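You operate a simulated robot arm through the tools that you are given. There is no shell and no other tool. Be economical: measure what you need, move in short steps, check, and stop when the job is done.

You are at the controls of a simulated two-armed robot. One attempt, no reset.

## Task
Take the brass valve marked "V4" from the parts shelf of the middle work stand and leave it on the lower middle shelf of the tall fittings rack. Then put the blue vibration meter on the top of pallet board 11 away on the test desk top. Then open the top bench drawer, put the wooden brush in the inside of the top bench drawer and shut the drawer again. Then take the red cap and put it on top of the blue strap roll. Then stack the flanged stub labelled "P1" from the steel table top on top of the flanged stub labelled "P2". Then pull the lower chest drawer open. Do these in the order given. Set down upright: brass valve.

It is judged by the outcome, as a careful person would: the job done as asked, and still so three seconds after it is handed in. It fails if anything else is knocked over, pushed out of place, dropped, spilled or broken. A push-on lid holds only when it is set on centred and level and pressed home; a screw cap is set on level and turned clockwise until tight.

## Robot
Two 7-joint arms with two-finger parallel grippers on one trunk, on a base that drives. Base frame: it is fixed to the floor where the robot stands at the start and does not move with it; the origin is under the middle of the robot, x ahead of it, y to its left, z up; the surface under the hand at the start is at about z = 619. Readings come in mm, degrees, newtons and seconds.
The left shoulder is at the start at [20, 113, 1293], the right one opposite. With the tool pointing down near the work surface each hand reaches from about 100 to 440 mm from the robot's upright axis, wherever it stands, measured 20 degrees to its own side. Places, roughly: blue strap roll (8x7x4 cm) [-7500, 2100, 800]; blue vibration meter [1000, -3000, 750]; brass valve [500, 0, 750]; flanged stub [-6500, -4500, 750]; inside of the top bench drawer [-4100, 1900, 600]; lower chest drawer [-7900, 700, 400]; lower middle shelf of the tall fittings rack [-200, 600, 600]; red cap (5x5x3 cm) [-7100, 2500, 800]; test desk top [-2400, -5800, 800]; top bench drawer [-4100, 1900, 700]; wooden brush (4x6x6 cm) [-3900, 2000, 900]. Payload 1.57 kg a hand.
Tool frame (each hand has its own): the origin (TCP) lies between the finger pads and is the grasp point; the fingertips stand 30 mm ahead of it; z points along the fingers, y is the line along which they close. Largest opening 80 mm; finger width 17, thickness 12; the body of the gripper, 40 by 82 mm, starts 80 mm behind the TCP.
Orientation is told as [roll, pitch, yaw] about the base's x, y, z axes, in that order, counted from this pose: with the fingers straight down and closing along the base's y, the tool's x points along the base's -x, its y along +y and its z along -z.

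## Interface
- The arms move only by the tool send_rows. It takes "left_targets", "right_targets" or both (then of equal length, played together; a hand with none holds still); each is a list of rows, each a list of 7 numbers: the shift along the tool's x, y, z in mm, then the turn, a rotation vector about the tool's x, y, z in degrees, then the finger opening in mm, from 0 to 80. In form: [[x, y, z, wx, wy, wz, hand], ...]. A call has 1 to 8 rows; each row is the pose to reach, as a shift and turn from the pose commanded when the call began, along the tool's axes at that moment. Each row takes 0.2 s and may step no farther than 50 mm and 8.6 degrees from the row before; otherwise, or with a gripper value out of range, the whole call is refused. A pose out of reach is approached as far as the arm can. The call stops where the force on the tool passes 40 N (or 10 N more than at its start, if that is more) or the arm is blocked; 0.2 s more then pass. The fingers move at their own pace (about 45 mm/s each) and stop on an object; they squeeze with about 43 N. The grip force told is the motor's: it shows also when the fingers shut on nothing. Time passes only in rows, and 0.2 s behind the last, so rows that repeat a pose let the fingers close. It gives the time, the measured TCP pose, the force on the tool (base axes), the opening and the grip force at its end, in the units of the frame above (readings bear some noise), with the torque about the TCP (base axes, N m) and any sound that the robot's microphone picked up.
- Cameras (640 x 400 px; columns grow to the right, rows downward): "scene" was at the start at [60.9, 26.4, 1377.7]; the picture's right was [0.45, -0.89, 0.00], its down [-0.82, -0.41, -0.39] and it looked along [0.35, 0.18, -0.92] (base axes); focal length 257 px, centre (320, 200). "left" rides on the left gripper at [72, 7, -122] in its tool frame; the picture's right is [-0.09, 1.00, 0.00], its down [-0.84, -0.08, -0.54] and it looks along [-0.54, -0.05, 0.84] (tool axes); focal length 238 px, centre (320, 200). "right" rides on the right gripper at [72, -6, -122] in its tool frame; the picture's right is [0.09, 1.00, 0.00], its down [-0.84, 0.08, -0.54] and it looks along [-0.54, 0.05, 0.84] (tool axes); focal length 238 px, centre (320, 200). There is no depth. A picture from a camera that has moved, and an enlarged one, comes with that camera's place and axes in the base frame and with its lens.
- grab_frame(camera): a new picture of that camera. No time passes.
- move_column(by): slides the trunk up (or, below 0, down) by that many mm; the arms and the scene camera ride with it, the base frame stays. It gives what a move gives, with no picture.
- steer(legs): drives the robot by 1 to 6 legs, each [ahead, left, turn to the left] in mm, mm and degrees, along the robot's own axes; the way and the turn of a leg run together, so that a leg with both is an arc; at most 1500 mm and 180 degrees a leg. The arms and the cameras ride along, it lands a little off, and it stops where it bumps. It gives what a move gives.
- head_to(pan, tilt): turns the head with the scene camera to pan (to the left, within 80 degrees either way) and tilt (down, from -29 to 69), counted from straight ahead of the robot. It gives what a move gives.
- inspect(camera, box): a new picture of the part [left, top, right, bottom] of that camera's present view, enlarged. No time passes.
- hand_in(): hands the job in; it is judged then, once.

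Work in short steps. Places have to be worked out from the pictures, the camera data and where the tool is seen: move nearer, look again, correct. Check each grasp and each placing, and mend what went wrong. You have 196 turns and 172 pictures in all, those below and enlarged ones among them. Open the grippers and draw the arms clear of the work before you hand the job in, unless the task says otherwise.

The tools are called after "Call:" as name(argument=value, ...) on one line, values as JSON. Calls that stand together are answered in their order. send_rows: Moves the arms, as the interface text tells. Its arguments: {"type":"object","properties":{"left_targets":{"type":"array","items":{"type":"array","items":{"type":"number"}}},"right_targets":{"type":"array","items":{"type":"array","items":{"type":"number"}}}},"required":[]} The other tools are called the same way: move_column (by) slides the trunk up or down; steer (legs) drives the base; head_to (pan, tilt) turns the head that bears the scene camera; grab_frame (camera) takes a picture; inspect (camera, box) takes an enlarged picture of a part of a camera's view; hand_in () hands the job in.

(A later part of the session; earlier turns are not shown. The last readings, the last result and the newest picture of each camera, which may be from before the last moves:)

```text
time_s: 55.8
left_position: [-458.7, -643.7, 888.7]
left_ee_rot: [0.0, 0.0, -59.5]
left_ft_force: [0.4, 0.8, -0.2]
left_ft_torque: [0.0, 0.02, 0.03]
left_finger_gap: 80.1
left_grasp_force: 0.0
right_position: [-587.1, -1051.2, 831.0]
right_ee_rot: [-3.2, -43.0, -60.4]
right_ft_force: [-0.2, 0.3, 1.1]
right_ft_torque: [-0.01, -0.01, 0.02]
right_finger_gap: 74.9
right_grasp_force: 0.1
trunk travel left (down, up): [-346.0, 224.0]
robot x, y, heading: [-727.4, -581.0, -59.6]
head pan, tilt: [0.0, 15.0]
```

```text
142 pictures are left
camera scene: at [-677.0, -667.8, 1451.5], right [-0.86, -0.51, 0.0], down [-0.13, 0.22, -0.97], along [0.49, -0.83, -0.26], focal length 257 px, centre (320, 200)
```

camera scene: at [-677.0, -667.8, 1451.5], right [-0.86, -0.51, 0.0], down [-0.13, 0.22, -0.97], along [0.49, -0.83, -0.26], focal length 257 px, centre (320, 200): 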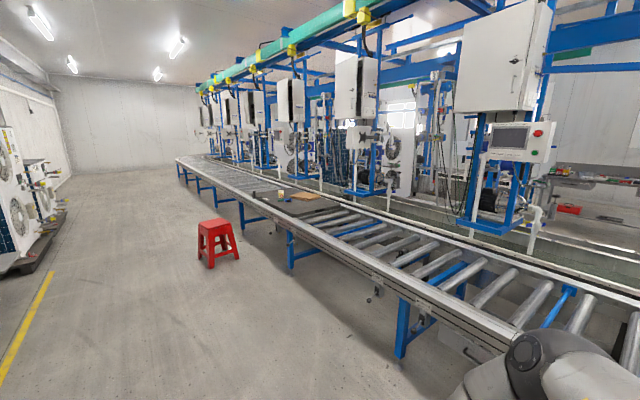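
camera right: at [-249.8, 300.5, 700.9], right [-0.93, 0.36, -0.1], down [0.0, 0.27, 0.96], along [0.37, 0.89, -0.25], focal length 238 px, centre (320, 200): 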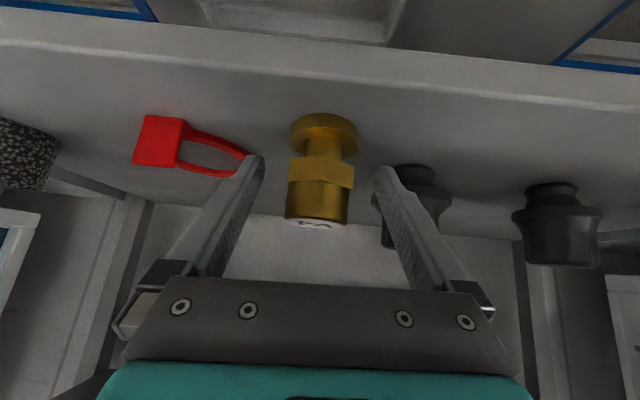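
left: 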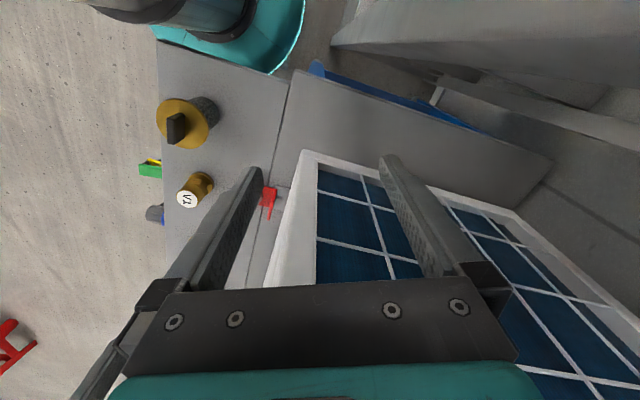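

A roller conveyor with pallet boards lies ahead. I enlarge the boards.

Call:
inspect(camera="scene", box=[220, 160, 380, 260])

Call:
head_to(pan=-60, tilt=10)

Call:
grab_frame(camera="scene")

```text
4.00 times, centred on (300, 210) of scene
camera zoom: at [-677.0, -667.8, 1451.5], right [-0.86, -0.51, 0.0], down [-0.13, 0.22, -0.97], along [0.49, -0.83, -0.26], focal length 1026 px, centre (400, 160)
```

zoom: 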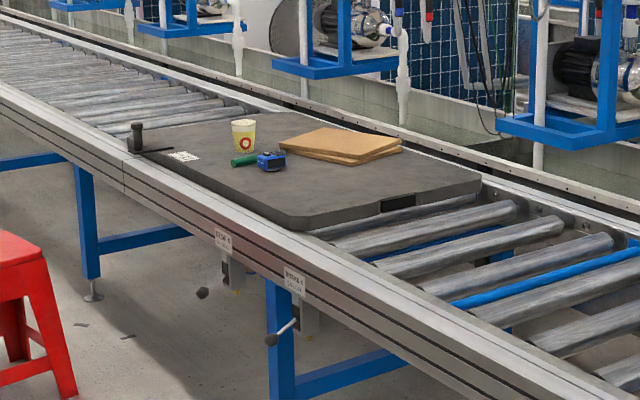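

```text
time_s: 57.0
left_position: [-458.6, -643.2, 887.9]
left_ee_rot: [-0.1, 0.0, -59.5]
left_ft_force: [-0.4, 0.3, 0.0]
left_ft_torque: [-0.02, 0.02, 0.0]
left_finger_gap: 79.9
left_grasp_force: 0.1
right_position: [-588.9, -1052.1, 830.6]
right_ee_rot: [-3.2, -43.1, -60.4]
right_ft_force: [-0.3, -0.2, -0.1]
right_ft_torque: [0.02, 0.02, 0.0]
right_finger_gap: 75.3
right_grasp_force: 0.1
trunk travel left (down, up): [-346.0, 224.0]
robot x, y, heading: [-727.1, -580.8, -59.4]
head pan, tilt: [-60.0, 10.0]
```

```text
140 pictures are left
camera scene: at [-770.1, -668.2, 1459.7], right [-0.87, 0.49, 0.0], down [0.09, 0.15, -0.98], along [-0.48, -0.86, -0.17], focal length 257 px, centre (320, 200)
```

scene: 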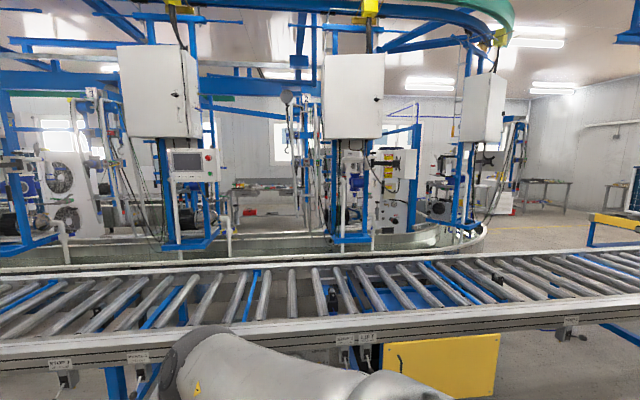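

The meter is the blue box with a green grip on the black board, next to a cup, at about (930, -2720). The conveyor also runs at -22°. I turn to face it squarely and drive there, stopping about 440 mm short of the rail.

Call:
steer(legs=[[0, 0, -52.5], [300, 1244, 0], [300, 1200, 0]])

Call:
head_to(pan=0, tilt=35)

Call:
grab_frame(camera="scene")

```text
time_s: 71.7
left_position: [1425.9, -2313.6, 889.3]
left_ee_rot: [0.0, 0.0, -112.5]
left_ft_force: [-0.4, 0.3, 1.1]
left_ft_torque: [0.03, 0.03, -0.01]
left_finger_gap: 80.2
left_grasp_force: 0.0
right_position: [1023.5, -2455.8, 830.0]
right_ee_rot: [-3.2, -42.9, -113.3]
right_ft_force: [-0.1, 0.1, -0.1]
right_ft_torque: [0.0, 0.01, 0.01]
right_finger_gap: 74.9
right_grasp_force: 0.0
trunk travel left (down, up): [-346.0, 224.0]
robot x, y, heading: [1310.7, -2057.0, -112.5]
head pan, tilt: [-60.0, 10.0]
```

```text
time_s: 73.0
left_position: [1425.7, -2314.3, 888.3]
left_ee_rot: [0.0, 0.0, -112.6]
left_ft_force: [0.6, -0.1, -1.3]
left_ft_torque: [-0.03, 0.0, 0.01]
left_finger_gap: 80.0
left_grasp_force: 0.0
right_position: [1021.2, -2457.4, 830.5]
right_ee_rot: [-3.1, -43.0, -113.4]
right_ft_force: [0.0, 0.4, -0.5]
right_ft_torque: [0.0, 0.0, 0.01]
right_finger_gap: 75.1
right_grasp_force: 0.0
trunk travel left (down, up): [-346.0, 224.0]
robot x, y, heading: [1314.9, -2059.4, -112.4]
head pan, tilt: [0.0, 35.0]
```

```text
139 pictures are left
camera scene: at [1276.6, -2149.9, 1419.6], right [-0.92, 0.38, 0.0], down [0.22, 0.53, -0.82], along [-0.31, -0.76, -0.57], focal length 257 px, centre (320, 200)
```

scene: 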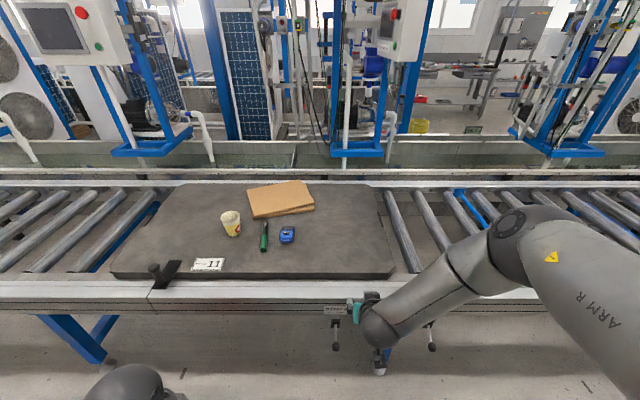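

Board 11 is confirmed. I enlarge the meter.

Call:
inspect(camera="scene", box=[200, 190, 320, 265])

```text
5.33 times, centred on (260, 228) of scene
camera zoom: at [1276.6, -2149.9, 1419.6], right [-0.92, 0.38, 0.0], down [0.22, 0.53, -0.82], along [-0.31, -0.76, -0.57], focal length 1369 px, centre (640, 53)
```

zoom: 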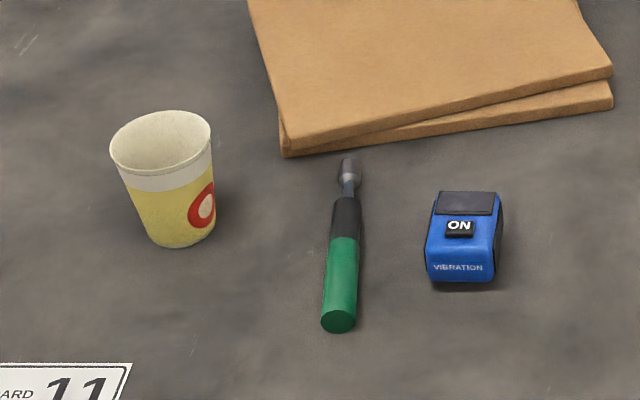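

Meter at about (1122, -2860), i.e. 127 mm left of my axis. I shift left so it lies in front of the right hand, and go 200 forward.

Call:
steer(legs=[[0, 247, 0], [200, 0, 0]])

Call:
head_to(pan=0, tilt=55)

Call:
grab_frame(camera="scene")

Call:
grab_frame(camera="right")

```text
time_s: 74.4
left_position: [1550.6, -2366.4, 887.7]
left_ee_rot: [0.0, 0.0, -112.6]
left_ft_force: [-0.2, 1.1, -0.4]
left_ft_torque: [0.02, 0.01, 0.0]
left_finger_gap: 80.1
left_grasp_force: 0.0
right_position: [1145.3, -2508.1, 829.7]
right_ee_rot: [-3.2, -43.0, -113.6]
right_ft_force: [-0.7, 0.5, -0.3]
right_ft_torque: [0.01, 0.0, -0.01]
right_finger_gap: 75.0
right_grasp_force: 0.1
trunk travel left (down, up): [-346.0, 224.0]
robot x, y, heading: [1439.3, -2107.4, -112.5]
head pan, tilt: [0.0, 35.0]
stopped in leg 1: the robot was blocked; the commanded pose is now the measured one
```

```text
time_s: 75.2
left_position: [1550.4, -2365.2, 887.5]
left_ee_rot: [-0.1, 0.1, -112.7]
left_ft_force: [0.1, -0.1, 0.4]
left_ft_torque: [0.03, -0.01, -0.02]
left_finger_gap: 80.1
left_grasp_force: 0.0
right_position: [1144.8, -2507.2, 830.0]
right_ee_rot: [-3.3, -43.0, -113.6]
right_ft_force: [0.2, 0.6, 0.4]
right_ft_torque: [0.02, 0.0, 0.0]
right_finger_gap: 75.1
right_grasp_force: 0.0
trunk travel left (down, up): [-346.0, 224.0]
robot x, y, heading: [1441.9, -2111.3, -112.6]
head pan, tilt: [0.0, 55.0]
```

```text
137 pictures are left
camera scene: at [1407.3, -2186.8, 1391.4], right [-0.92, 0.38, 0.0], down [0.31, 0.76, -0.57], along [-0.22, -0.53, -0.82], focal length 257 px, centre (320, 200)
```

scene: 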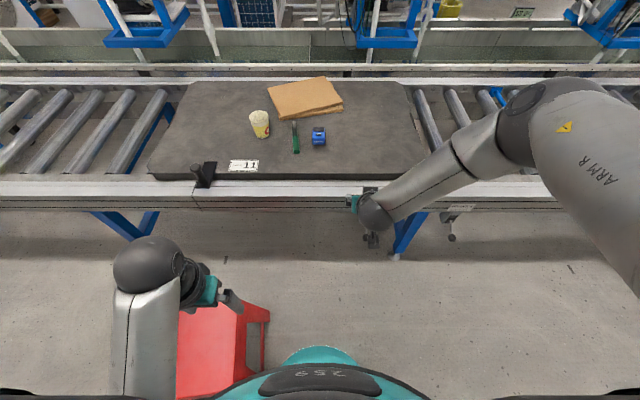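

```text
136 pictures are left
camera right: at [1199.1, -2382.9, 870.8], right [0.92, -0.37, -0.1], down [0.0, -0.27, 0.96], along [-0.39, -0.89, -0.25], focal length 238 px, centre (320, 200)
```

right: 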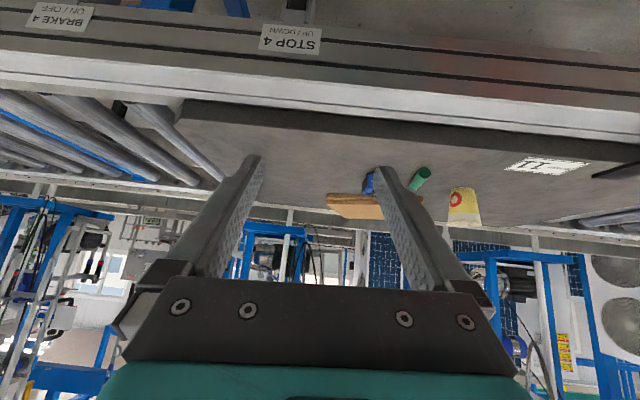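

The base bumped the red stool on the left; it stands upright still. I move away from it to the right by 40 and go forward, then will bring the right hand over to the left.

Call:
steer(legs=[[0, -40, 0], [230, 0, 0]])

Call:
send_rows(right_targets=[[0, 20, 0, 0, 0, 0, 75], [0, 40, 0, 0, 0, 0, 75], [0, 60, 0, 0, 0, 0, 75], [0, 80, 0, 0, 0, 0, 75], [0, 100, 0, 0, 0, 0, 80], [0, 120, 0, 0, 0, 0, 80], [0, 140, 0, 0, 0, 0, 80], [0, 155, 0, 0, 0, 0, 80]])

Call:
grab_frame(camera="scene")

Call:
grab_frame(camera="right")

```text
time_s: 77.4
left_position: [1425.2, -2564.2, 887.9]
left_ee_rot: [-0.2, 0.0, -112.6]
left_ft_force: [0.6, 0.0, 0.8]
left_ft_torque: [-0.03, 0.0, -0.03]
left_finger_gap: 80.3
left_grasp_force: 0.0
right_position: [1019.5, -2707.2, 829.4]
right_ee_rot: [-3.3, -43.0, -113.5]
right_ft_force: [-1.9, 0.3, 0.5]
right_ft_torque: [0.02, -0.02, 0.01]
right_finger_gap: 74.9
right_grasp_force: 0.2
trunk travel left (down, up): [-346.0, 224.0]
robot x, y, heading: [1313.1, -2306.0, -112.4]
head pan, tilt: [0.0, 55.0]
```

```text
time_s: 79.2
left_position: [1424.2, -2564.6, 888.1]
left_ee_rot: [0.0, 0.0, -112.6]
left_ft_force: [0.1, -0.3, -0.2]
left_ft_torque: [-0.01, -0.03, -0.01]
left_finger_gap: 79.9
left_grasp_force: 0.1
right_position: [1159.3, -2772.6, 823.1]
right_ee_rot: [-3.4, -43.0, -113.5]
right_ft_force: [-0.2, 0.6, 0.2]
right_ft_torque: [-0.01, -0.03, 0.0]
right_finger_gap: 80.2
right_grasp_force: 0.0
trunk travel left (down, up): [-346.0, 224.0]
robot x, y, heading: [1316.0, -2308.1, -112.5]
head pan, tilt: [0.0, 55.0]
```

```text
135 pictures are left
camera scene: at [1282.5, -2384.7, 1391.4], right [-0.92, 0.38, 0.0], down [0.31, 0.76, -0.57], along [-0.22, -0.53, -0.82], focal length 257 px, centre (320, 200)
```

scene: 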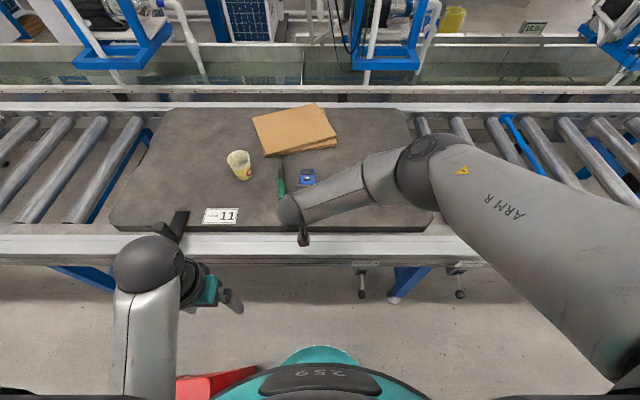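

```text
134 pictures are left
camera right: at [1213.8, -2647.8, 864.0], right [0.92, -0.37, -0.11], down [0.0, -0.27, 0.96], along [-0.39, -0.89, -0.25], focal length 238 px, centre (320, 200)
```

right: 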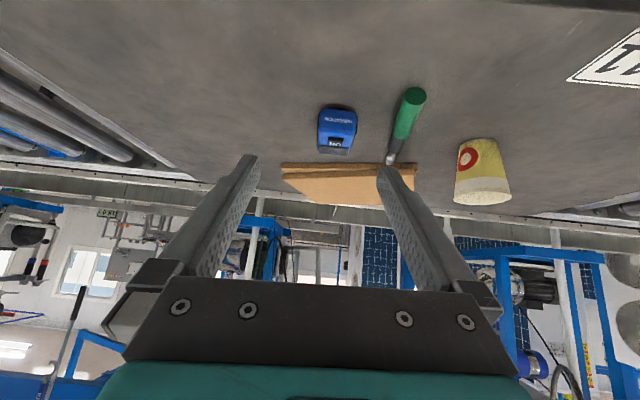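

Triangulating from several views, the board is lower than I thought: meter near (1092, -2968), z≈660, still about 200 mm farther ahead. I drive forward 100 and lower the trunk 100.

Call:
steer(legs=[[100, 0, 0]])

Call:
move_column(by=-70)

Call:
send_rows(right_targets=[[-7, -3, 7, 0, 0, 0, 80], [-15, -6, 14, 0, 0, 0, 80], [-22, -9, 20, 0, 0, 0, 80], [-29, -10, 27, 0, 0, 0, 80], [-36, -10, 34, 0, 0, 0, 80]])

Call:
grab_frame(camera="right")

Call:
grab_frame(camera="scene")

```text
time_s: 80.4
left_position: [1386.5, -2655.7, 888.1]
left_ee_rot: [-0.1, 0.0, -112.5]
left_ft_force: [-0.6, -0.3, 0.0]
left_ft_torque: [0.08, 0.01, 0.02]
left_finger_gap: 79.8
left_grasp_force: 0.0
right_position: [1120.5, -2865.8, 823.0]
right_ee_rot: [-3.2, -42.9, -113.5]
right_ft_force: [0.6, -0.5, 0.8]
right_ft_torque: [0.03, -0.02, -0.01]
right_finger_gap: 79.9
right_grasp_force: 0.0
trunk travel left (down, up): [-346.0, 224.0]
robot x, y, heading: [1277.7, -2400.2, -112.4]
head pan, tilt: [0.0, 55.0]
```

```text
time_s: 81.5
left_position: [1386.0, -2655.7, 818.4]
left_ee_rot: [-0.1, 0.0, -112.5]
left_ft_force: [0.4, 0.9, -0.4]
left_ft_torque: [0.02, -0.01, -0.01]
left_finger_gap: 80.0
left_grasp_force: 0.0
right_position: [1120.6, -2864.1, 753.4]
right_ee_rot: [-3.3, -42.9, -113.6]
right_ft_force: [0.4, -0.2, 0.5]
right_ft_torque: [0.01, -0.02, -0.02]
right_finger_gap: 80.2
right_grasp_force: 0.0
trunk travel left (down, up): [-276.0, 294.0]
robot x, y, heading: [1276.5, -2401.3, -112.5]
head pan, tilt: [0.0, 55.0]
```

```text
time_s: 82.7
left_position: [1387.2, -2654.9, 818.2]
left_ee_rot: [-0.1, 0.1, -112.5]
left_ft_force: [-0.1, 0.1, 0.3]
left_ft_torque: [0.03, 0.02, 0.03]
left_finger_gap: 79.9
left_grasp_force: 0.0
right_position: [1091.9, -2905.8, 753.3]
right_ee_rot: [-3.3, -42.9, -113.4]
right_ft_force: [-0.6, 0.4, 0.2]
right_ft_torque: [-0.03, 0.03, 0.01]
right_finger_gap: 80.1
right_grasp_force: 0.0
trunk travel left (down, up): [-276.0, 294.0]
robot x, y, heading: [1275.0, -2401.1, -112.6]
head pan, tilt: [0.0, 55.0]
```

```text
133 pictures are left
camera right: at [1145.6, -2780.7, 793.8], right [0.92, -0.37, -0.1], down [0.0, -0.27, 0.96], along [-0.38, -0.89, -0.25], focal length 238 px, centre (320, 200)
```

right: 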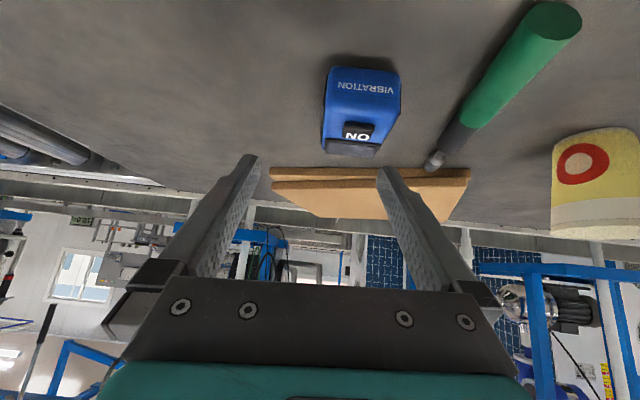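

```text
132 pictures are left
camera scene: at [1244.1, -2476.9, 1321.4], right [-0.92, 0.38, 0.0], down [0.31, 0.76, -0.57], along [-0.22, -0.53, -0.82], focal length 257 px, centre (320, 200)
```

scene: 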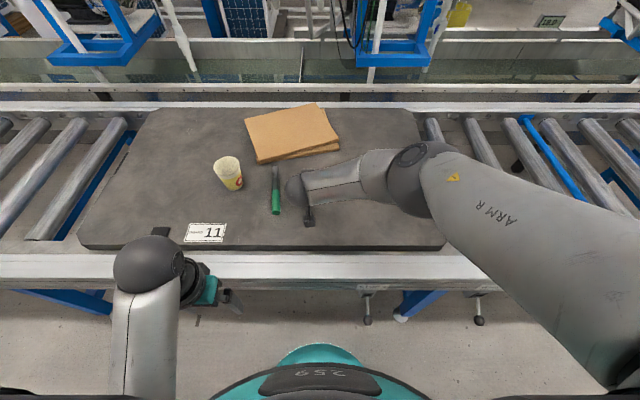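

Meter at about (1097, -2963): 50 mm ahead, 26 mm left. I move over it, keeping height.

Call:
send_rows(right_targets=[[-9, 7, 8, 0, 0, 0, 80], [-18, 14, 17, 0, 0, 0, 80], [-27, 21, 25, 0, 0, 0, 80], [-36, 27, 33, 0, 0, 0, 80], [-26, 27, 43, 0, 0, 0, 80], [-18, 27, 52, 0, 0, 0, 80]])

Call:
grab_frame(camera="right")

```text
time_s: 84.0
left_position: [1386.6, -2657.2, 819.2]
left_ee_rot: [-0.1, 0.0, -112.6]
left_ft_force: [0.7, 0.6, 1.1]
left_ft_torque: [-0.03, 0.02, 0.02]
left_finger_gap: 80.0
left_grasp_force: 0.0
right_position: [1091.7, -2938.8, 752.6]
right_ee_rot: [-3.3, -42.9, -113.5]
right_ft_force: [0.2, -1.0, 0.6]
right_ft_torque: [-0.01, -0.02, 0.04]
right_finger_gap: 79.8
right_grasp_force: 0.0
right hand out of reach, approached as far as the arm can: row 3, 4, 5, 6
trunk travel left (down, up): [-276.0, 294.0]
robot x, y, heading: [1277.6, -2400.0, -112.4]
head pan, tilt: [0.0, 55.0]
```

```text
131 pictures are left
camera right: at [1146.7, -2813.9, 793.0], right [0.92, -0.37, -0.11], down [0.0, -0.27, 0.96], along [-0.38, -0.89, -0.25], focal length 238 px, centre (320, 200)
```

right: 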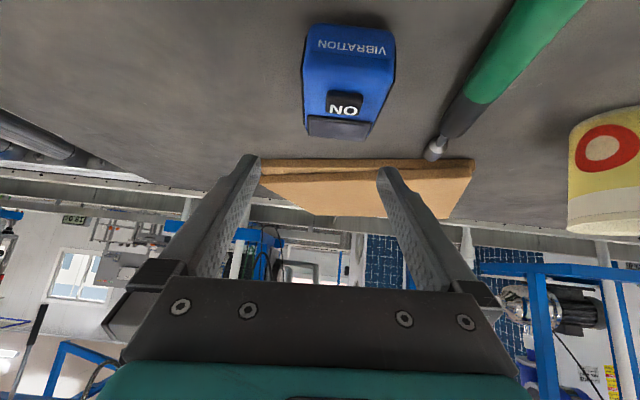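

The arm is at its limit here, so I use the base: 20 mm forward and 14 mm left, then look.

Call:
steer(legs=[[22, 14, 0]])

Call:
move_column(by=-25)

Call:
grab_frame(camera="right")

```text
time_s: 84.9
left_position: [1389.9, -2680.8, 818.4]
left_ee_rot: [-0.1, 0.0, -112.4]
left_ft_force: [-0.1, 0.3, 0.5]
left_ft_torque: [-0.01, 0.02, 0.01]
left_finger_gap: 80.0
left_grasp_force: 0.1
right_position: [1096.6, -2963.6, 752.7]
right_ee_rot: [-3.4, -42.9, -113.4]
right_ft_force: [0.7, 0.4, 0.4]
right_ft_torque: [-0.01, 0.01, 0.01]
right_finger_gap: 79.8
right_grasp_force: 0.0
trunk travel left (down, up): [-276.0, 294.0]
robot x, y, heading: [1281.8, -2424.6, -112.3]
head pan, tilt: [0.0, 55.0]
```

```text
time_s: 85.6
left_position: [1391.0, -2680.9, 793.7]
left_ee_rot: [0.0, 0.0, -112.5]
left_ft_force: [0.4, 0.4, 0.3]
left_ft_torque: [-0.01, 0.02, -0.05]
left_finger_gap: 80.2
left_grasp_force: 0.0
right_position: [1097.3, -2964.0, 727.4]
right_ee_rot: [-3.4, -43.0, -113.4]
right_ft_force: [-1.6, -0.2, 0.3]
right_ft_torque: [-0.02, 0.0, -0.02]
right_finger_gap: 79.8
right_grasp_force: 0.1
trunk travel left (down, up): [-251.0, 319.0]
robot x, y, heading: [1280.2, -2424.7, -112.6]
head pan, tilt: [0.0, 55.0]
```

```text
130 pictures are left
camera right: at [1151.1, -2839.4, 767.9], right [0.92, -0.37, -0.11], down [0.0, -0.27, 0.96], along [-0.38, -0.89, -0.25], focal length 238 px, centre (320, 200)
```

right: 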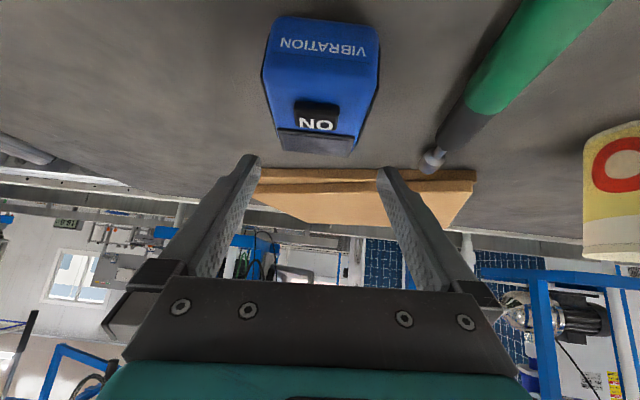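

The ON button comes out at (1100, -2948, 692): laterally centred within 4 mm, 16 mm behind the TCP. I pull back 22 mm and lower 25 mm.

Call:
send_rows(right_targets=[[8, -2, -8, 0, 0, 0, 80], [16, -4, -15, 0, 0, 0, 80]])

Call:
move_column(by=-15)

Call:
grab_frame(camera="right")

```text
time_s: 86.2
left_position: [1390.8, -2681.7, 793.5]
left_ee_rot: [-0.1, 0.0, -112.5]
left_ft_force: [0.2, 0.5, -0.3]
left_ft_torque: [0.06, -0.01, -0.01]
left_finger_gap: 80.0
left_grasp_force: 0.0
right_position: [1102.6, -2941.6, 728.4]
right_ee_rot: [-3.3, -42.9, -113.6]
right_ft_force: [0.4, -0.3, 0.3]
right_ft_torque: [0.01, -0.01, 0.01]
right_finger_gap: 80.1
right_grasp_force: 0.0
trunk travel left (down, up): [-251.0, 319.0]
robot x, y, heading: [1280.4, -2428.6, -112.3]
head pan, tilt: [0.0, 55.0]
```

```text
time_s: 86.8
left_position: [1391.4, -2681.0, 778.5]
left_ee_rot: [-0.1, 0.0, -112.4]
left_ft_force: [0.7, -0.1, 0.9]
left_ft_torque: [-0.03, 0.02, 0.04]
left_finger_gap: 80.0
left_grasp_force: 0.1
right_position: [1103.1, -2943.7, 712.4]
right_ee_rot: [-3.4, -43.0, -113.5]
right_ft_force: [-0.5, -0.6, 0.0]
right_ft_torque: [0.02, -0.01, -0.03]
right_finger_gap: 80.2
right_grasp_force: 0.2
trunk travel left (down, up): [-236.0, 334.0]
robot x, y, heading: [1283.7, -2426.7, -112.5]
head pan, tilt: [0.0, 55.0]
```

```text
129 pictures are left
camera right: at [1157.0, -2818.0, 753.2], right [0.92, -0.37, -0.1], down [0.0, -0.27, 0.96], along [-0.38, -0.89, -0.25], focal length 238 px, centre (320, 200)
```

right: 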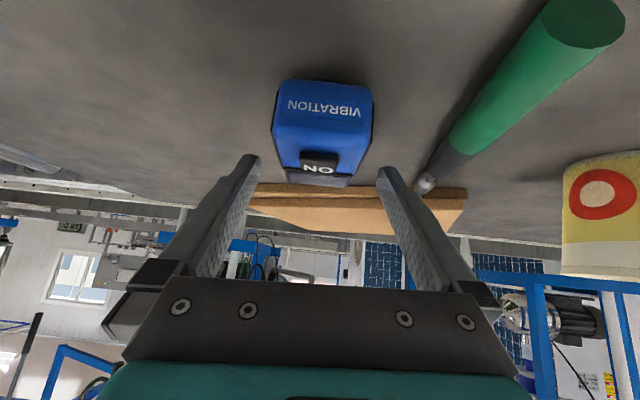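

Centred within 4 mm; lower 30 mm around the meter and close.

Call:
send_rows(right_targets=[[0, -4, 0, 0, 0, 0, 80]])

Call:
move_column(by=-30)

Call:
grab_frame(camera="right")

```text
time_s: 87.2
left_position: [1391.4, -2680.9, 778.1]
left_ee_rot: [-0.1, 0.0, -112.5]
left_ft_force: [-0.7, -0.2, 0.2]
left_ft_torque: [-0.01, 0.02, -0.04]
left_finger_gap: 80.1
left_grasp_force: 0.1
right_position: [1098.7, -2941.3, 712.1]
right_ee_rot: [-3.3, -43.1, -113.5]
right_ft_force: [0.6, 0.5, 0.3]
right_ft_torque: [0.01, 0.02, -0.01]
right_finger_gap: 80.1
right_grasp_force: 0.2
trunk travel left (down, up): [-236.0, 334.0]
robot x, y, heading: [1277.8, -2429.0, -112.2]
head pan, tilt: [0.0, 55.0]
```

```text
time_s: 88.0
left_position: [1391.0, -2681.4, 748.1]
left_ee_rot: [-0.2, 0.0, -112.6]
left_ft_force: [-0.3, -0.2, -0.7]
left_ft_torque: [0.03, 0.03, 0.0]
left_finger_gap: 80.0
left_grasp_force: 0.1
right_position: [1099.8, -2941.7, 683.4]
right_ee_rot: [-3.3, -43.1, -113.4]
right_ft_force: [0.2, -0.2, 0.1]
right_ft_torque: [0.02, -0.01, -0.03]
right_finger_gap: 80.0
right_grasp_force: 0.1
trunk travel left (down, up): [-206.0, 364.0]
robot x, y, heading: [1282.5, -2427.4, -112.5]
head pan, tilt: [0.0, 55.0]
```

```text
128 pictures are left
camera right: at [1153.4, -2816.3, 723.4], right [0.92, -0.37, -0.1], down [0.0, -0.27, 0.96], along [-0.38, -0.89, -0.25], focal length 238 px, centre (320, 200)
```

right: 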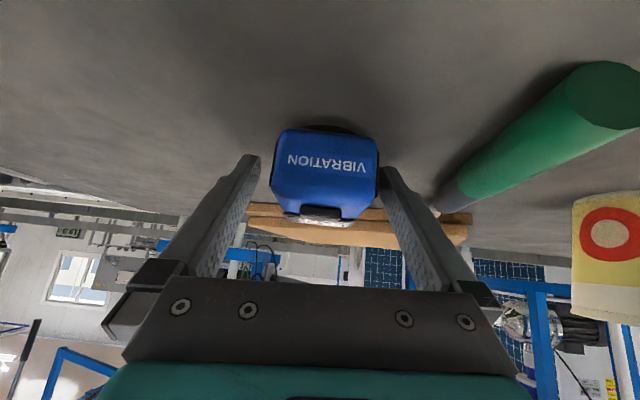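

The meter is between the fingers; closing.

Call:
send_rows(right_targets=[[0, 2, 0, 0, 0, 0, 70], [0, 2, 0, 0, 0, 0, 60], [0, 2, 0, 0, 0, 0, 50], [0, 2, 0, 0, 0, 0, 40], [0, 2, 0, 0, 0, 0, 40]])

Call:
move_column(by=60)

Call:
grab_frame(camera="right")

```text
time_s: 89.2
left_position: [1392.3, -2680.6, 748.1]
left_ee_rot: [-0.1, 0.0, -112.5]
left_ft_force: [0.4, -0.5, 0.0]
left_ft_torque: [-0.04, 0.01, 0.02]
left_finger_gap: 80.0
left_grasp_force: 0.0
right_position: [1101.1, -2941.3, 683.2]
right_ee_rot: [-3.3, -43.0, -113.4]
right_ft_force: [0.7, -0.4, 1.8]
right_ft_torque: [-0.07, -0.11, -0.02]
right_finger_gap: 52.3
right_grasp_force: 36.3
trunk travel left (down, up): [-206.0, 364.0]
robot x, y, heading: [1281.1, -2425.6, -112.7]
head pan, tilt: [0.0, 55.0]
```

```text
time_s: 90.2
left_position: [1391.5, -2680.9, 807.8]
left_ee_rot: [-0.1, 0.0, -112.4]
left_ft_force: [-0.7, -0.8, -0.6]
left_ft_torque: [0.02, -0.02, -0.02]
left_finger_gap: 80.0
left_grasp_force: 0.1
right_position: [1101.9, -2941.4, 742.5]
right_ee_rot: [-3.3, -42.9, -113.5]
right_ft_force: [0.2, -0.8, -3.5]
right_ft_torque: [-0.01, 0.01, -0.01]
right_finger_gap: 52.0
right_grasp_force: 43.7
trunk travel left (down, up): [-266.0, 304.0]
robot x, y, heading: [1280.8, -2426.7, -112.6]
head pan, tilt: [0.0, 55.0]
```

```text
127 pictures are left
camera right: at [1155.4, -2817.2, 783.1], right [0.92, -0.37, -0.1], down [0.0, -0.27, 0.96], along [-0.38, -0.89, -0.25], focal length 238 px, centre (320, 200)
```

right: 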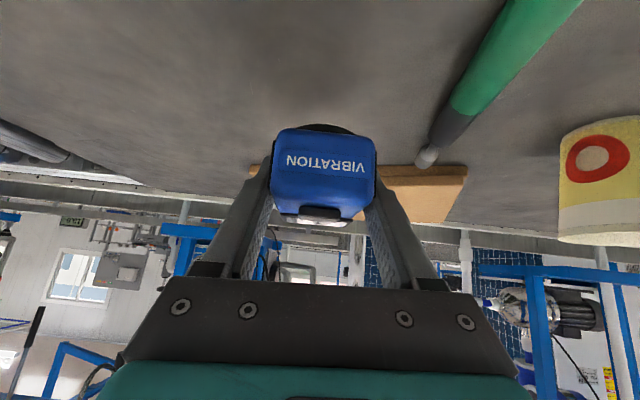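

Meter is held (52 mm). I raise, back out along the path I came, slide right, then turn to look west along the conveyor for the way to the test desk.

Call:
move_column(by=100)

Call:
steer(legs=[[-30, -14, 0], [-330, 0, 0], [0, -700, 0], [0, 0, -90]])

Call:
head_to(pan=15, tilt=8)

Call:
grab_frame(camera="scene")

```text
time_s: 91.5
left_position: [1391.9, -2680.5, 907.9]
left_ee_rot: [-0.2, -0.1, -112.5]
left_ft_force: [0.0, -0.4, -0.2]
left_ft_torque: [0.01, 0.01, 0.0]
left_finger_gap: 80.1
left_grasp_force: 0.0
right_position: [1101.1, -2941.7, 842.5]
right_ee_rot: [-3.3, -42.9, -113.5]
right_ft_force: [0.9, -0.4, -3.4]
right_ft_torque: [0.03, 0.0, 0.01]
right_finger_gap: 51.5
right_grasp_force: 42.8
trunk travel left (down, up): [-366.0, 204.0]
robot x, y, heading: [1282.4, -2430.3, -112.7]
head pan, tilt: [0.0, 55.0]
```

```text
time_s: 101.4
left_position: [500.9, -1927.1, 908.3]
left_ee_rot: [-0.1, 0.1, 157.2]
left_ft_force: [0.5, 0.2, -0.9]
left_ft_torque: [-0.01, -0.01, 0.01]
left_finger_gap: 79.9
left_grasp_force: 0.0
right_position: [242.3, -1635.7, 843.4]
right_ee_rot: [-3.3, -42.9, 156.3]
right_ft_force: [-0.1, 0.0, -4.3]
right_ft_torque: [0.01, -0.02, 0.02]
right_finger_gap: 51.7
right_grasp_force: 42.9
trunk travel left (down, up): [-366.0, 204.0]
robot x, y, heading: [756.2, -1820.2, 157.4]
head pan, tilt: [0.0, 55.0]
```

```text
time_s: 102.6
left_position: [502.4, -1926.2, 909.3]
left_ee_rot: [0.0, 0.0, 157.2]
left_ft_force: [0.4, -0.5, 0.6]
left_ft_torque: [0.01, -0.02, 0.01]
left_finger_gap: 80.0
left_grasp_force: 0.0
right_position: [243.0, -1635.5, 841.5]
right_ee_rot: [-3.2, -42.9, 156.2]
right_ft_force: [0.9, -0.4, -3.7]
right_ft_torque: [-0.01, -0.03, 0.03]
right_finger_gap: 51.8
right_grasp_force: 42.6
trunk travel left (down, up): [-366.0, 204.0]
robot x, y, heading: [755.6, -1818.9, 157.2]
head pan, tilt: [15.0, 8.0]
```

```text
126 pictures are left
camera scene: at [654.0, -1801.6, 1482.9], right [0.14, 0.99, 0.0], down [0.14, -0.02, -0.99], along [-0.98, 0.13, -0.14], focal length 257 px, centre (320, 200)
```

scene: 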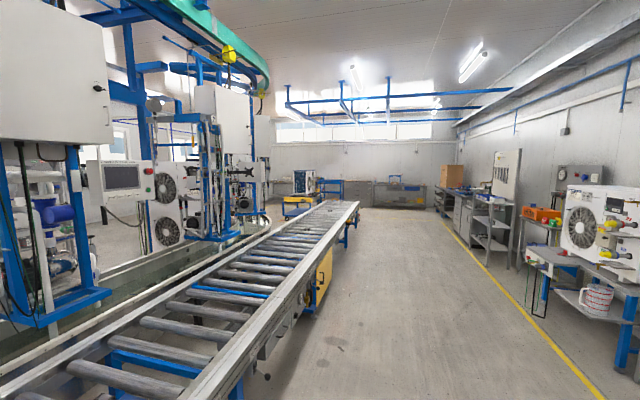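

The conveyor ends far to the west; I must go round its end. I shift right into the aisle and drive west along it.

Call:
steer(legs=[[0, -350, 0], [1500, 0, 0], [1500, 0, 0], [1500, 0, 0]])

Call:
head_to(pan=30, tilt=8)

Call:
grab_frame(camera="scene")

```text
time_s: 126.0
left_position: [-3522.0, 157.8, 908.5]
left_ee_rot: [-0.1, 0.0, 157.0]
left_ft_force: [0.2, 0.7, -1.2]
left_ft_torque: [0.04, 0.02, 0.03]
left_finger_gap: 79.8
left_grasp_force: 0.1
right_position: [-3780.2, 450.9, 841.5]
right_ee_rot: [-3.3, -42.9, 155.9]
right_ft_force: [-0.1, 0.4, -3.9]
right_ft_torque: [-0.02, -0.03, 0.03]
right_finger_gap: 51.4
right_grasp_force: 43.0
trunk travel left (down, up): [-366.0, 204.0]
robot x, y, heading: [-3270.2, 266.0, 157.1]
head pan, tilt: [15.0, 8.0]
```

```text
time_s: 126.8
left_position: [-3522.7, 158.8, 906.8]
left_ee_rot: [0.0, -0.1, 156.9]
left_ft_force: [1.1, 0.3, -0.2]
left_ft_torque: [0.0, -0.01, -0.02]
left_finger_gap: 79.9
left_grasp_force: 0.1
right_position: [-3780.3, 449.6, 842.9]
right_ee_rot: [-3.2, -42.9, 155.9]
right_ft_force: [0.5, 0.3, -4.1]
right_ft_torque: [-0.04, -0.05, 0.0]
right_finger_gap: 51.5
right_grasp_force: 43.1
trunk travel left (down, up): [-366.0, 204.0]
robot x, y, heading: [-3266.3, 262.5, 157.0]
head pan, tilt: [30.0, 8.0]
```

```text
125 pictures are left
camera scene: at [-3369.0, 258.7, 1482.9], right [-0.12, 0.99, 0.0], down [0.14, 0.02, -0.99], along [-0.98, -0.12, -0.14], focal length 257 px, centre (320, 200)
```

scene: 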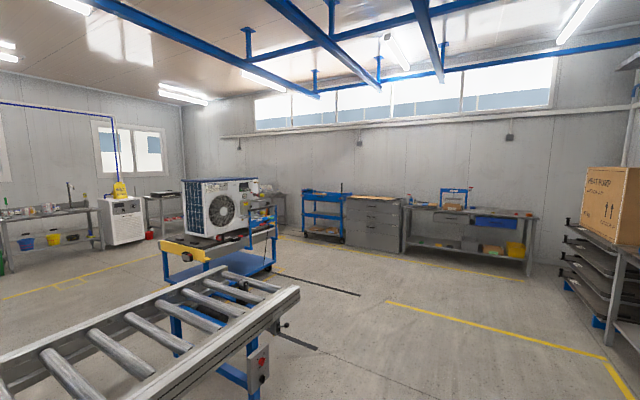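

The conveyor ends near x≈-4960 with a docked cart beyond it; I'll go round the cart. Driving ahead along the clear floor, then turning to look south.

Call:
steer(legs=[[1500, 0, 0], [900, 0, 0], [0, 0, 50]])

Call:
head_to(pan=20, tilt=12)

Call:
grab_frame(camera="scene")

```text
time_s: 140.8
left_position: [-5553.6, 948.3, 908.8]
left_ee_rot: [-0.1, 0.0, -153.6]
left_ft_force: [0.4, -0.2, 0.8]
left_ft_torque: [-0.03, -0.01, 0.03]
left_finger_gap: 80.0
left_grasp_force: 0.1
right_position: [-5942.7, 943.5, 843.8]
right_ee_rot: [-3.3, -42.9, -154.5]
right_ft_force: [-1.0, -0.2, -4.4]
right_ft_torque: [0.01, 0.0, -0.02]
right_finger_gap: 51.7
right_grasp_force: 43.2
trunk travel left (down, up): [-366.0, 204.0]
robot x, y, heading: [-5467.6, 1214.4, -153.3]
head pan, tilt: [30.0, 8.0]
```

```text
time_s: 141.5
left_position: [-5553.4, 949.4, 908.2]
left_ee_rot: [-0.1, 0.0, -153.6]
left_ft_force: [-0.5, -0.1, 0.2]
left_ft_torque: [0.02, -0.05, -0.01]
left_finger_gap: 80.1
left_grasp_force: 0.1
right_position: [-5942.8, 943.5, 841.8]
right_ee_rot: [-3.2, -43.0, -154.5]
right_ft_force: [-0.6, 0.5, -4.4]
right_ft_torque: [0.03, -0.05, 0.0]
right_finger_gap: 51.9
right_grasp_force: 43.5
trunk travel left (down, up): [-366.0, 204.0]
robot x, y, heading: [-5468.4, 1212.1, -153.6]
head pan, tilt: [20.0, 12.0]
```

```text
124 pictures are left
camera scene: at [-5543.6, 1140.9, 1476.5], right [-0.73, 0.69, 0.0], down [0.14, 0.15, -0.98], along [-0.67, -0.71, -0.21], focal length 257 px, centre (320, 200)
```

scene: 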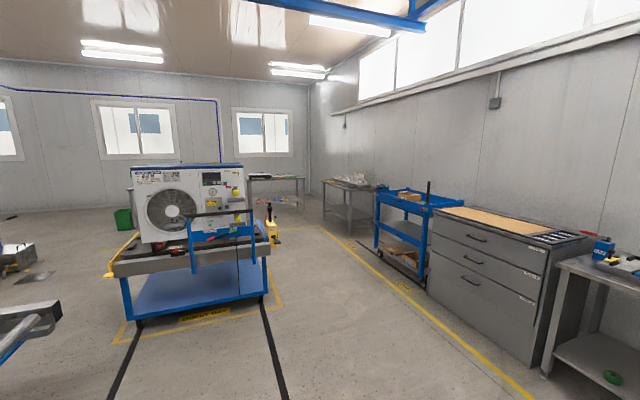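

There is a wide passage on the right of the cart. I drive through it to about (-7350, -330) and turn south to look.

Call:
steer(legs=[[0, 0, 12.9], [1250, 0, 0], [1183, 0, 0], [0, 0, 55]])

Call:
head_to(pan=0, tilt=15)

Call:
grab_frame(camera="scene")

```text
time_s: 156.7
left_position: [-7134.3, -516.2, 908.5]
left_ee_rot: [-0.1, 0.0, -84.8]
left_ft_force: [-0.2, 0.2, 0.1]
left_ft_torque: [-0.06, 0.0, -0.02]
left_finger_gap: 80.1
left_grasp_force: 0.1
right_position: [-7269.0, -881.6, 842.3]
right_ee_rot: [-3.3, -43.0, -85.9]
right_ft_force: [0.1, 0.0, -4.4]
right_ft_torque: [0.04, 0.01, 0.02]
right_finger_gap: 51.6
right_grasp_force: 42.6
trunk travel left (down, up): [-366.0, 204.0]
robot x, y, heading: [-7350.3, -341.5, -85.1]
head pan, tilt: [20.0, 12.0]
```

```text
time_s: 157.6
left_position: [-7131.4, -516.5, 908.4]
left_ee_rot: [0.0, 0.1, -84.9]
left_ft_force: [0.5, -0.8, -0.9]
left_ft_torque: [0.02, -0.02, 0.0]
left_finger_gap: 80.5
left_grasp_force: 0.0
right_position: [-7268.0, -881.0, 842.3]
right_ee_rot: [-3.3, -42.9, -85.8]
right_ft_force: [0.1, 0.5, -4.3]
right_ft_torque: [0.04, 0.03, -0.01]
right_finger_gap: 51.7
right_grasp_force: 42.8
trunk travel left (down, up): [-366.0, 204.0]
robot x, y, heading: [-7345.0, -342.1, -85.0]
head pan, tilt: [0.0, 15.0]
```

```text
123 pictures are left
camera scene: at [-7339.9, -445.0, 1471.6], right [-1.0, -0.09, 0.0], down [-0.02, 0.26, -0.97], along [0.09, -0.96, -0.26], focal length 257 px, centre (320, 200)
```

scene: 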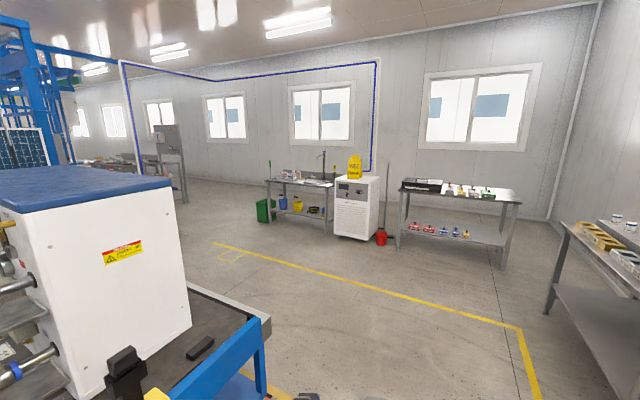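

Cart corner is near x≈-7080. I shift right 400, drive south past it and turn to the south-east to look for the desk.

Call:
steer(legs=[[0, -400, 0], [1400, 0, 0], [900, 0, 0], [0, 0, 50]])

Call:
head_to(pan=0, tilt=10)

Call:
grab_frame(camera="scene")

```text
time_s: 173.2
left_position: [-7278.1, -2619.1, 908.2]
left_ee_rot: [0.0, 0.0, -35.7]
left_ft_force: [-0.2, -0.5, -1.3]
left_ft_torque: [0.01, -0.01, -0.01]
left_finger_gap: 79.8
left_grasp_force: 0.0
right_position: [-7089.1, -2959.8, 842.1]
right_ee_rot: [-3.3, -42.9, -36.5]
right_ft_force: [0.7, 0.6, -3.3]
right_ft_torque: [0.01, 0.05, 0.0]
right_finger_gap: 51.7
right_grasp_force: 43.0
trunk travel left (down, up): [-366.0, 204.0]
robot x, y, heading: [-7553.3, -2668.7, -35.7]
head pan, tilt: [0.0, 15.0]
```

```text
time_s: 173.9
left_position: [-7276.9, -2617.8, 909.7]
left_ee_rot: [0.0, 0.0, -35.7]
left_ft_force: [0.3, 0.0, -0.4]
left_ft_torque: [-0.03, 0.0, 0.01]
left_finger_gap: 79.9
left_grasp_force: 0.0
right_position: [-7090.0, -2959.3, 841.7]
right_ee_rot: [-3.3, -42.9, -36.6]
right_ft_force: [-0.9, -0.3, -3.5]
right_ft_torque: [0.01, 0.04, -0.02]
right_finger_gap: 51.6
right_grasp_force: 43.2
trunk travel left (down, up): [-366.0, 204.0]
robot x, y, heading: [-7551.1, -2667.0, -35.7]
head pan, tilt: [0.0, 10.0]
```

```text
122 pictures are left
camera scene: at [-7467.5, -2727.0, 1479.7], right [-0.58, -0.81, 0.0], down [-0.14, 0.1, -0.98], along [0.8, -0.57, -0.17], focal length 257 px, centre (320, 200)
```

scene: 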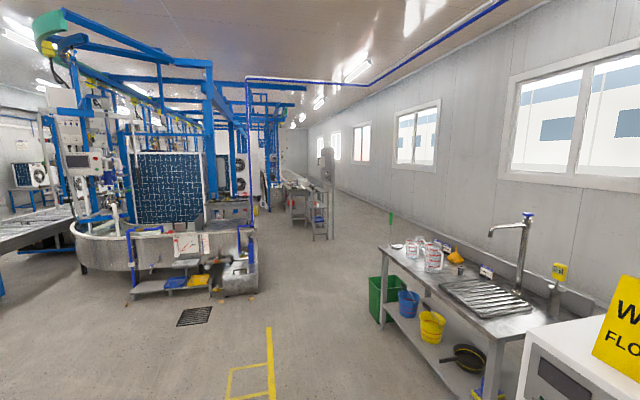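

The way south-east is open, with desks ahead along the far wall. I drive between the tank corner and the sink table.

Call:
steer(legs=[[0, 0, 7.5], [1500, 0, 0], [1500, 0, 0], [0, 0, -6]])

Call:
grab_frame(camera="scene")

```text
time_s: 189.5
left_position: [-4619.9, -4009.6, 907.5]
left_ee_rot: [0.0, 0.0, -33.7]
left_ft_force: [-0.5, -0.1, -0.9]
left_ft_torque: [-0.01, 0.02, 0.0]
left_finger_gap: 79.9
left_grasp_force: 0.1
right_position: [-4420.8, -4344.9, 841.8]
right_ee_rot: [-3.2, -42.9, -34.7]
right_ft_force: [0.2, -0.2, -3.9]
right_ft_torque: [0.02, 0.03, 0.01]
right_finger_gap: 51.7
right_grasp_force: 43.0
trunk travel left (down, up): [-366.0, 204.0]
robot x, y, heading: [-4889.0, -4073.2, -33.8]
head pan, tilt: [0.0, 10.0]
```

```text
121 pictures are left
camera scene: at [-4805.8, -4125.1, 1479.7], right [-0.55, -0.83, 0.0], down [-0.14, 0.1, -0.98], along [0.82, -0.55, -0.17], focal length 257 px, centre (320, 200)
```

scene: 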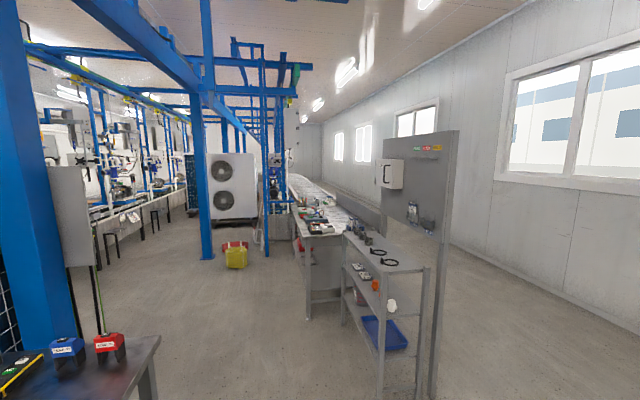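

The long desk ahead on the right is the test desk (near (-2350, -5700)). I raise the hand and drive alongside its north side, then turn to face it.

Call:
move_column(by=140)

Call:
steer(legs=[[0, 0, 11.8], [1500, 0, 0], [950, 0, 0], [0, 100, 0], [0, 0, -90]])

Call:
head_to(pan=0, tilt=30)

Call:
grab_frame(camera="scene")

```text
time_s: 191.2
left_position: [-4620.2, -4010.0, 1047.9]
left_ee_rot: [-0.1, 0.0, -33.7]
left_ft_force: [-0.6, 0.2, -0.6]
left_ft_torque: [-0.02, 0.01, -0.01]
left_finger_gap: 80.0
left_grasp_force: 0.0
right_position: [-4421.0, -4344.2, 983.1]
right_ee_rot: [-3.3, -42.9, -34.6]
right_ft_force: [-0.2, 0.3, -4.3]
right_ft_torque: [0.04, 0.03, 0.0]
right_finger_gap: 51.8
right_grasp_force: 43.1
trunk travel left (down, up): [-506.0, 64.0]
robot x, y, heading: [-4892.9, -4067.2, -33.9]
head pan, tilt: [0.0, 10.0]
```

```text
time_s: 208.6
left_position: [-2448.2, -5152.0, 1048.6]
left_ee_rot: [0.0, 0.0, -111.7]
left_ft_force: [0.4, -0.3, 0.3]
left_ft_torque: [0.01, -0.01, -0.01]
left_finger_gap: 80.1
left_grasp_force: 0.1
right_position: [-2734.5, -5416.4, 982.9]
right_ee_rot: [-3.4, -42.9, -112.6]
right_ft_force: [-0.4, -0.4, -4.8]
right_ft_torque: [0.03, -0.02, 0.0]
right_finger_gap: 51.8
right_grasp_force: 43.0
trunk travel left (down, up): [-506.0, 64.0]
robot x, y, heading: [-2564.0, -4896.5, -111.9]
head pan, tilt: [0.0, 10.0]
```

```text
time_s: 209.4
left_position: [-2448.2, -5151.0, 1048.6]
left_ee_rot: [0.1, 0.0, -111.5]
left_ft_force: [-0.3, 0.5, -0.8]
left_ft_torque: [-0.06, -0.01, 0.0]
left_finger_gap: 80.0
left_grasp_force: 0.1
right_position: [-2734.0, -5416.2, 983.5]
right_ee_rot: [-3.3, -42.9, -112.6]
right_ft_force: [0.6, -0.1, -3.4]
right_ft_torque: [0.03, 0.0, -0.01]
right_finger_gap: 51.7
right_grasp_force: 42.6
trunk travel left (down, up): [-506.0, 64.0]
robot x, y, heading: [-2561.5, -4898.3, -111.6]
head pan, tilt: [0.0, 30.0]
```

```text
120 pictures are left
camera scene: at [-2600.9, -4992.2, 1587.4], right [-0.93, 0.37, 0.0], down [0.18, 0.46, -0.87], along [-0.32, -0.81, -0.5], focal length 257 px, centre (320, 200)
```

scene: 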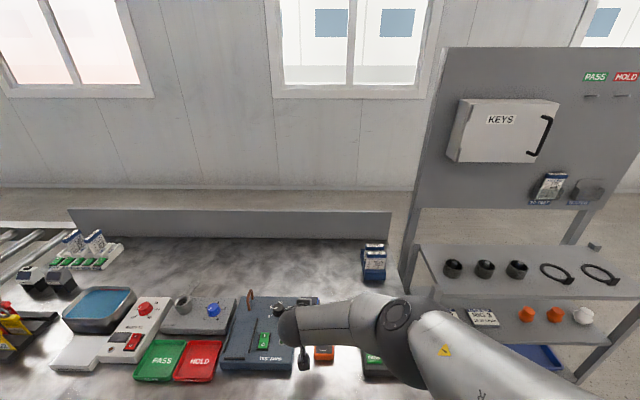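

The desk is in view. I tilt down to see its near part and heights.

Call:
head_to(pan=0, tilt=50)

Call:
grab_frame(camera="scene")

Call:
grab_frame(camera="right")

```text
time_s: 210.2
left_position: [-2448.7, -5151.3, 1047.6]
left_ee_rot: [0.1, 0.0, -111.7]
left_ft_force: [-0.5, -0.6, 0.1]
left_ft_torque: [0.02, 0.03, -0.02]
left_finger_gap: 80.3
left_grasp_force: 0.0
right_position: [-2732.9, -5415.9, 982.1]
right_ee_rot: [-3.3, -42.8, -112.6]
right_ft_force: [-0.9, 0.4, -4.1]
right_ft_torque: [0.0, 0.0, 0.0]
right_finger_gap: 51.8
right_grasp_force: 42.9
trunk travel left (down, up): [-506.0, 64.0]
robot x, y, heading: [-2563.3, -4898.4, -111.6]
head pan, tilt: [0.0, 50.0]
```

```text
119 pictures are left
camera scene: at [-2596.0, -4979.8, 1557.9], right [-0.93, 0.37, 0.0], down [0.28, 0.71, -0.64], along [-0.24, -0.6, -0.77], focal length 257 px, centre (320, 200)
```

scene: 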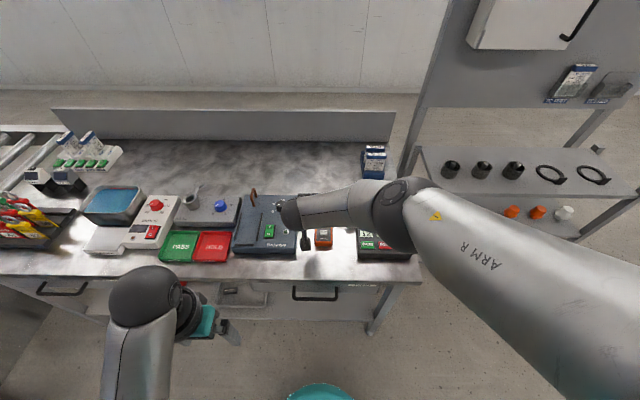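

```text
118 pictures are left
camera right: at [-2682.1, -5290.7, 1022.9], right [0.93, -0.36, -0.1], down [0.0, -0.27, 0.96], along [-0.37, -0.89, -0.25], focal length 238 px, centre (320, 200)
```

right: 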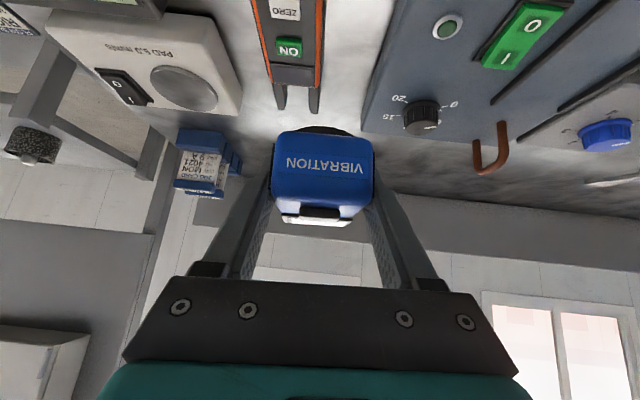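

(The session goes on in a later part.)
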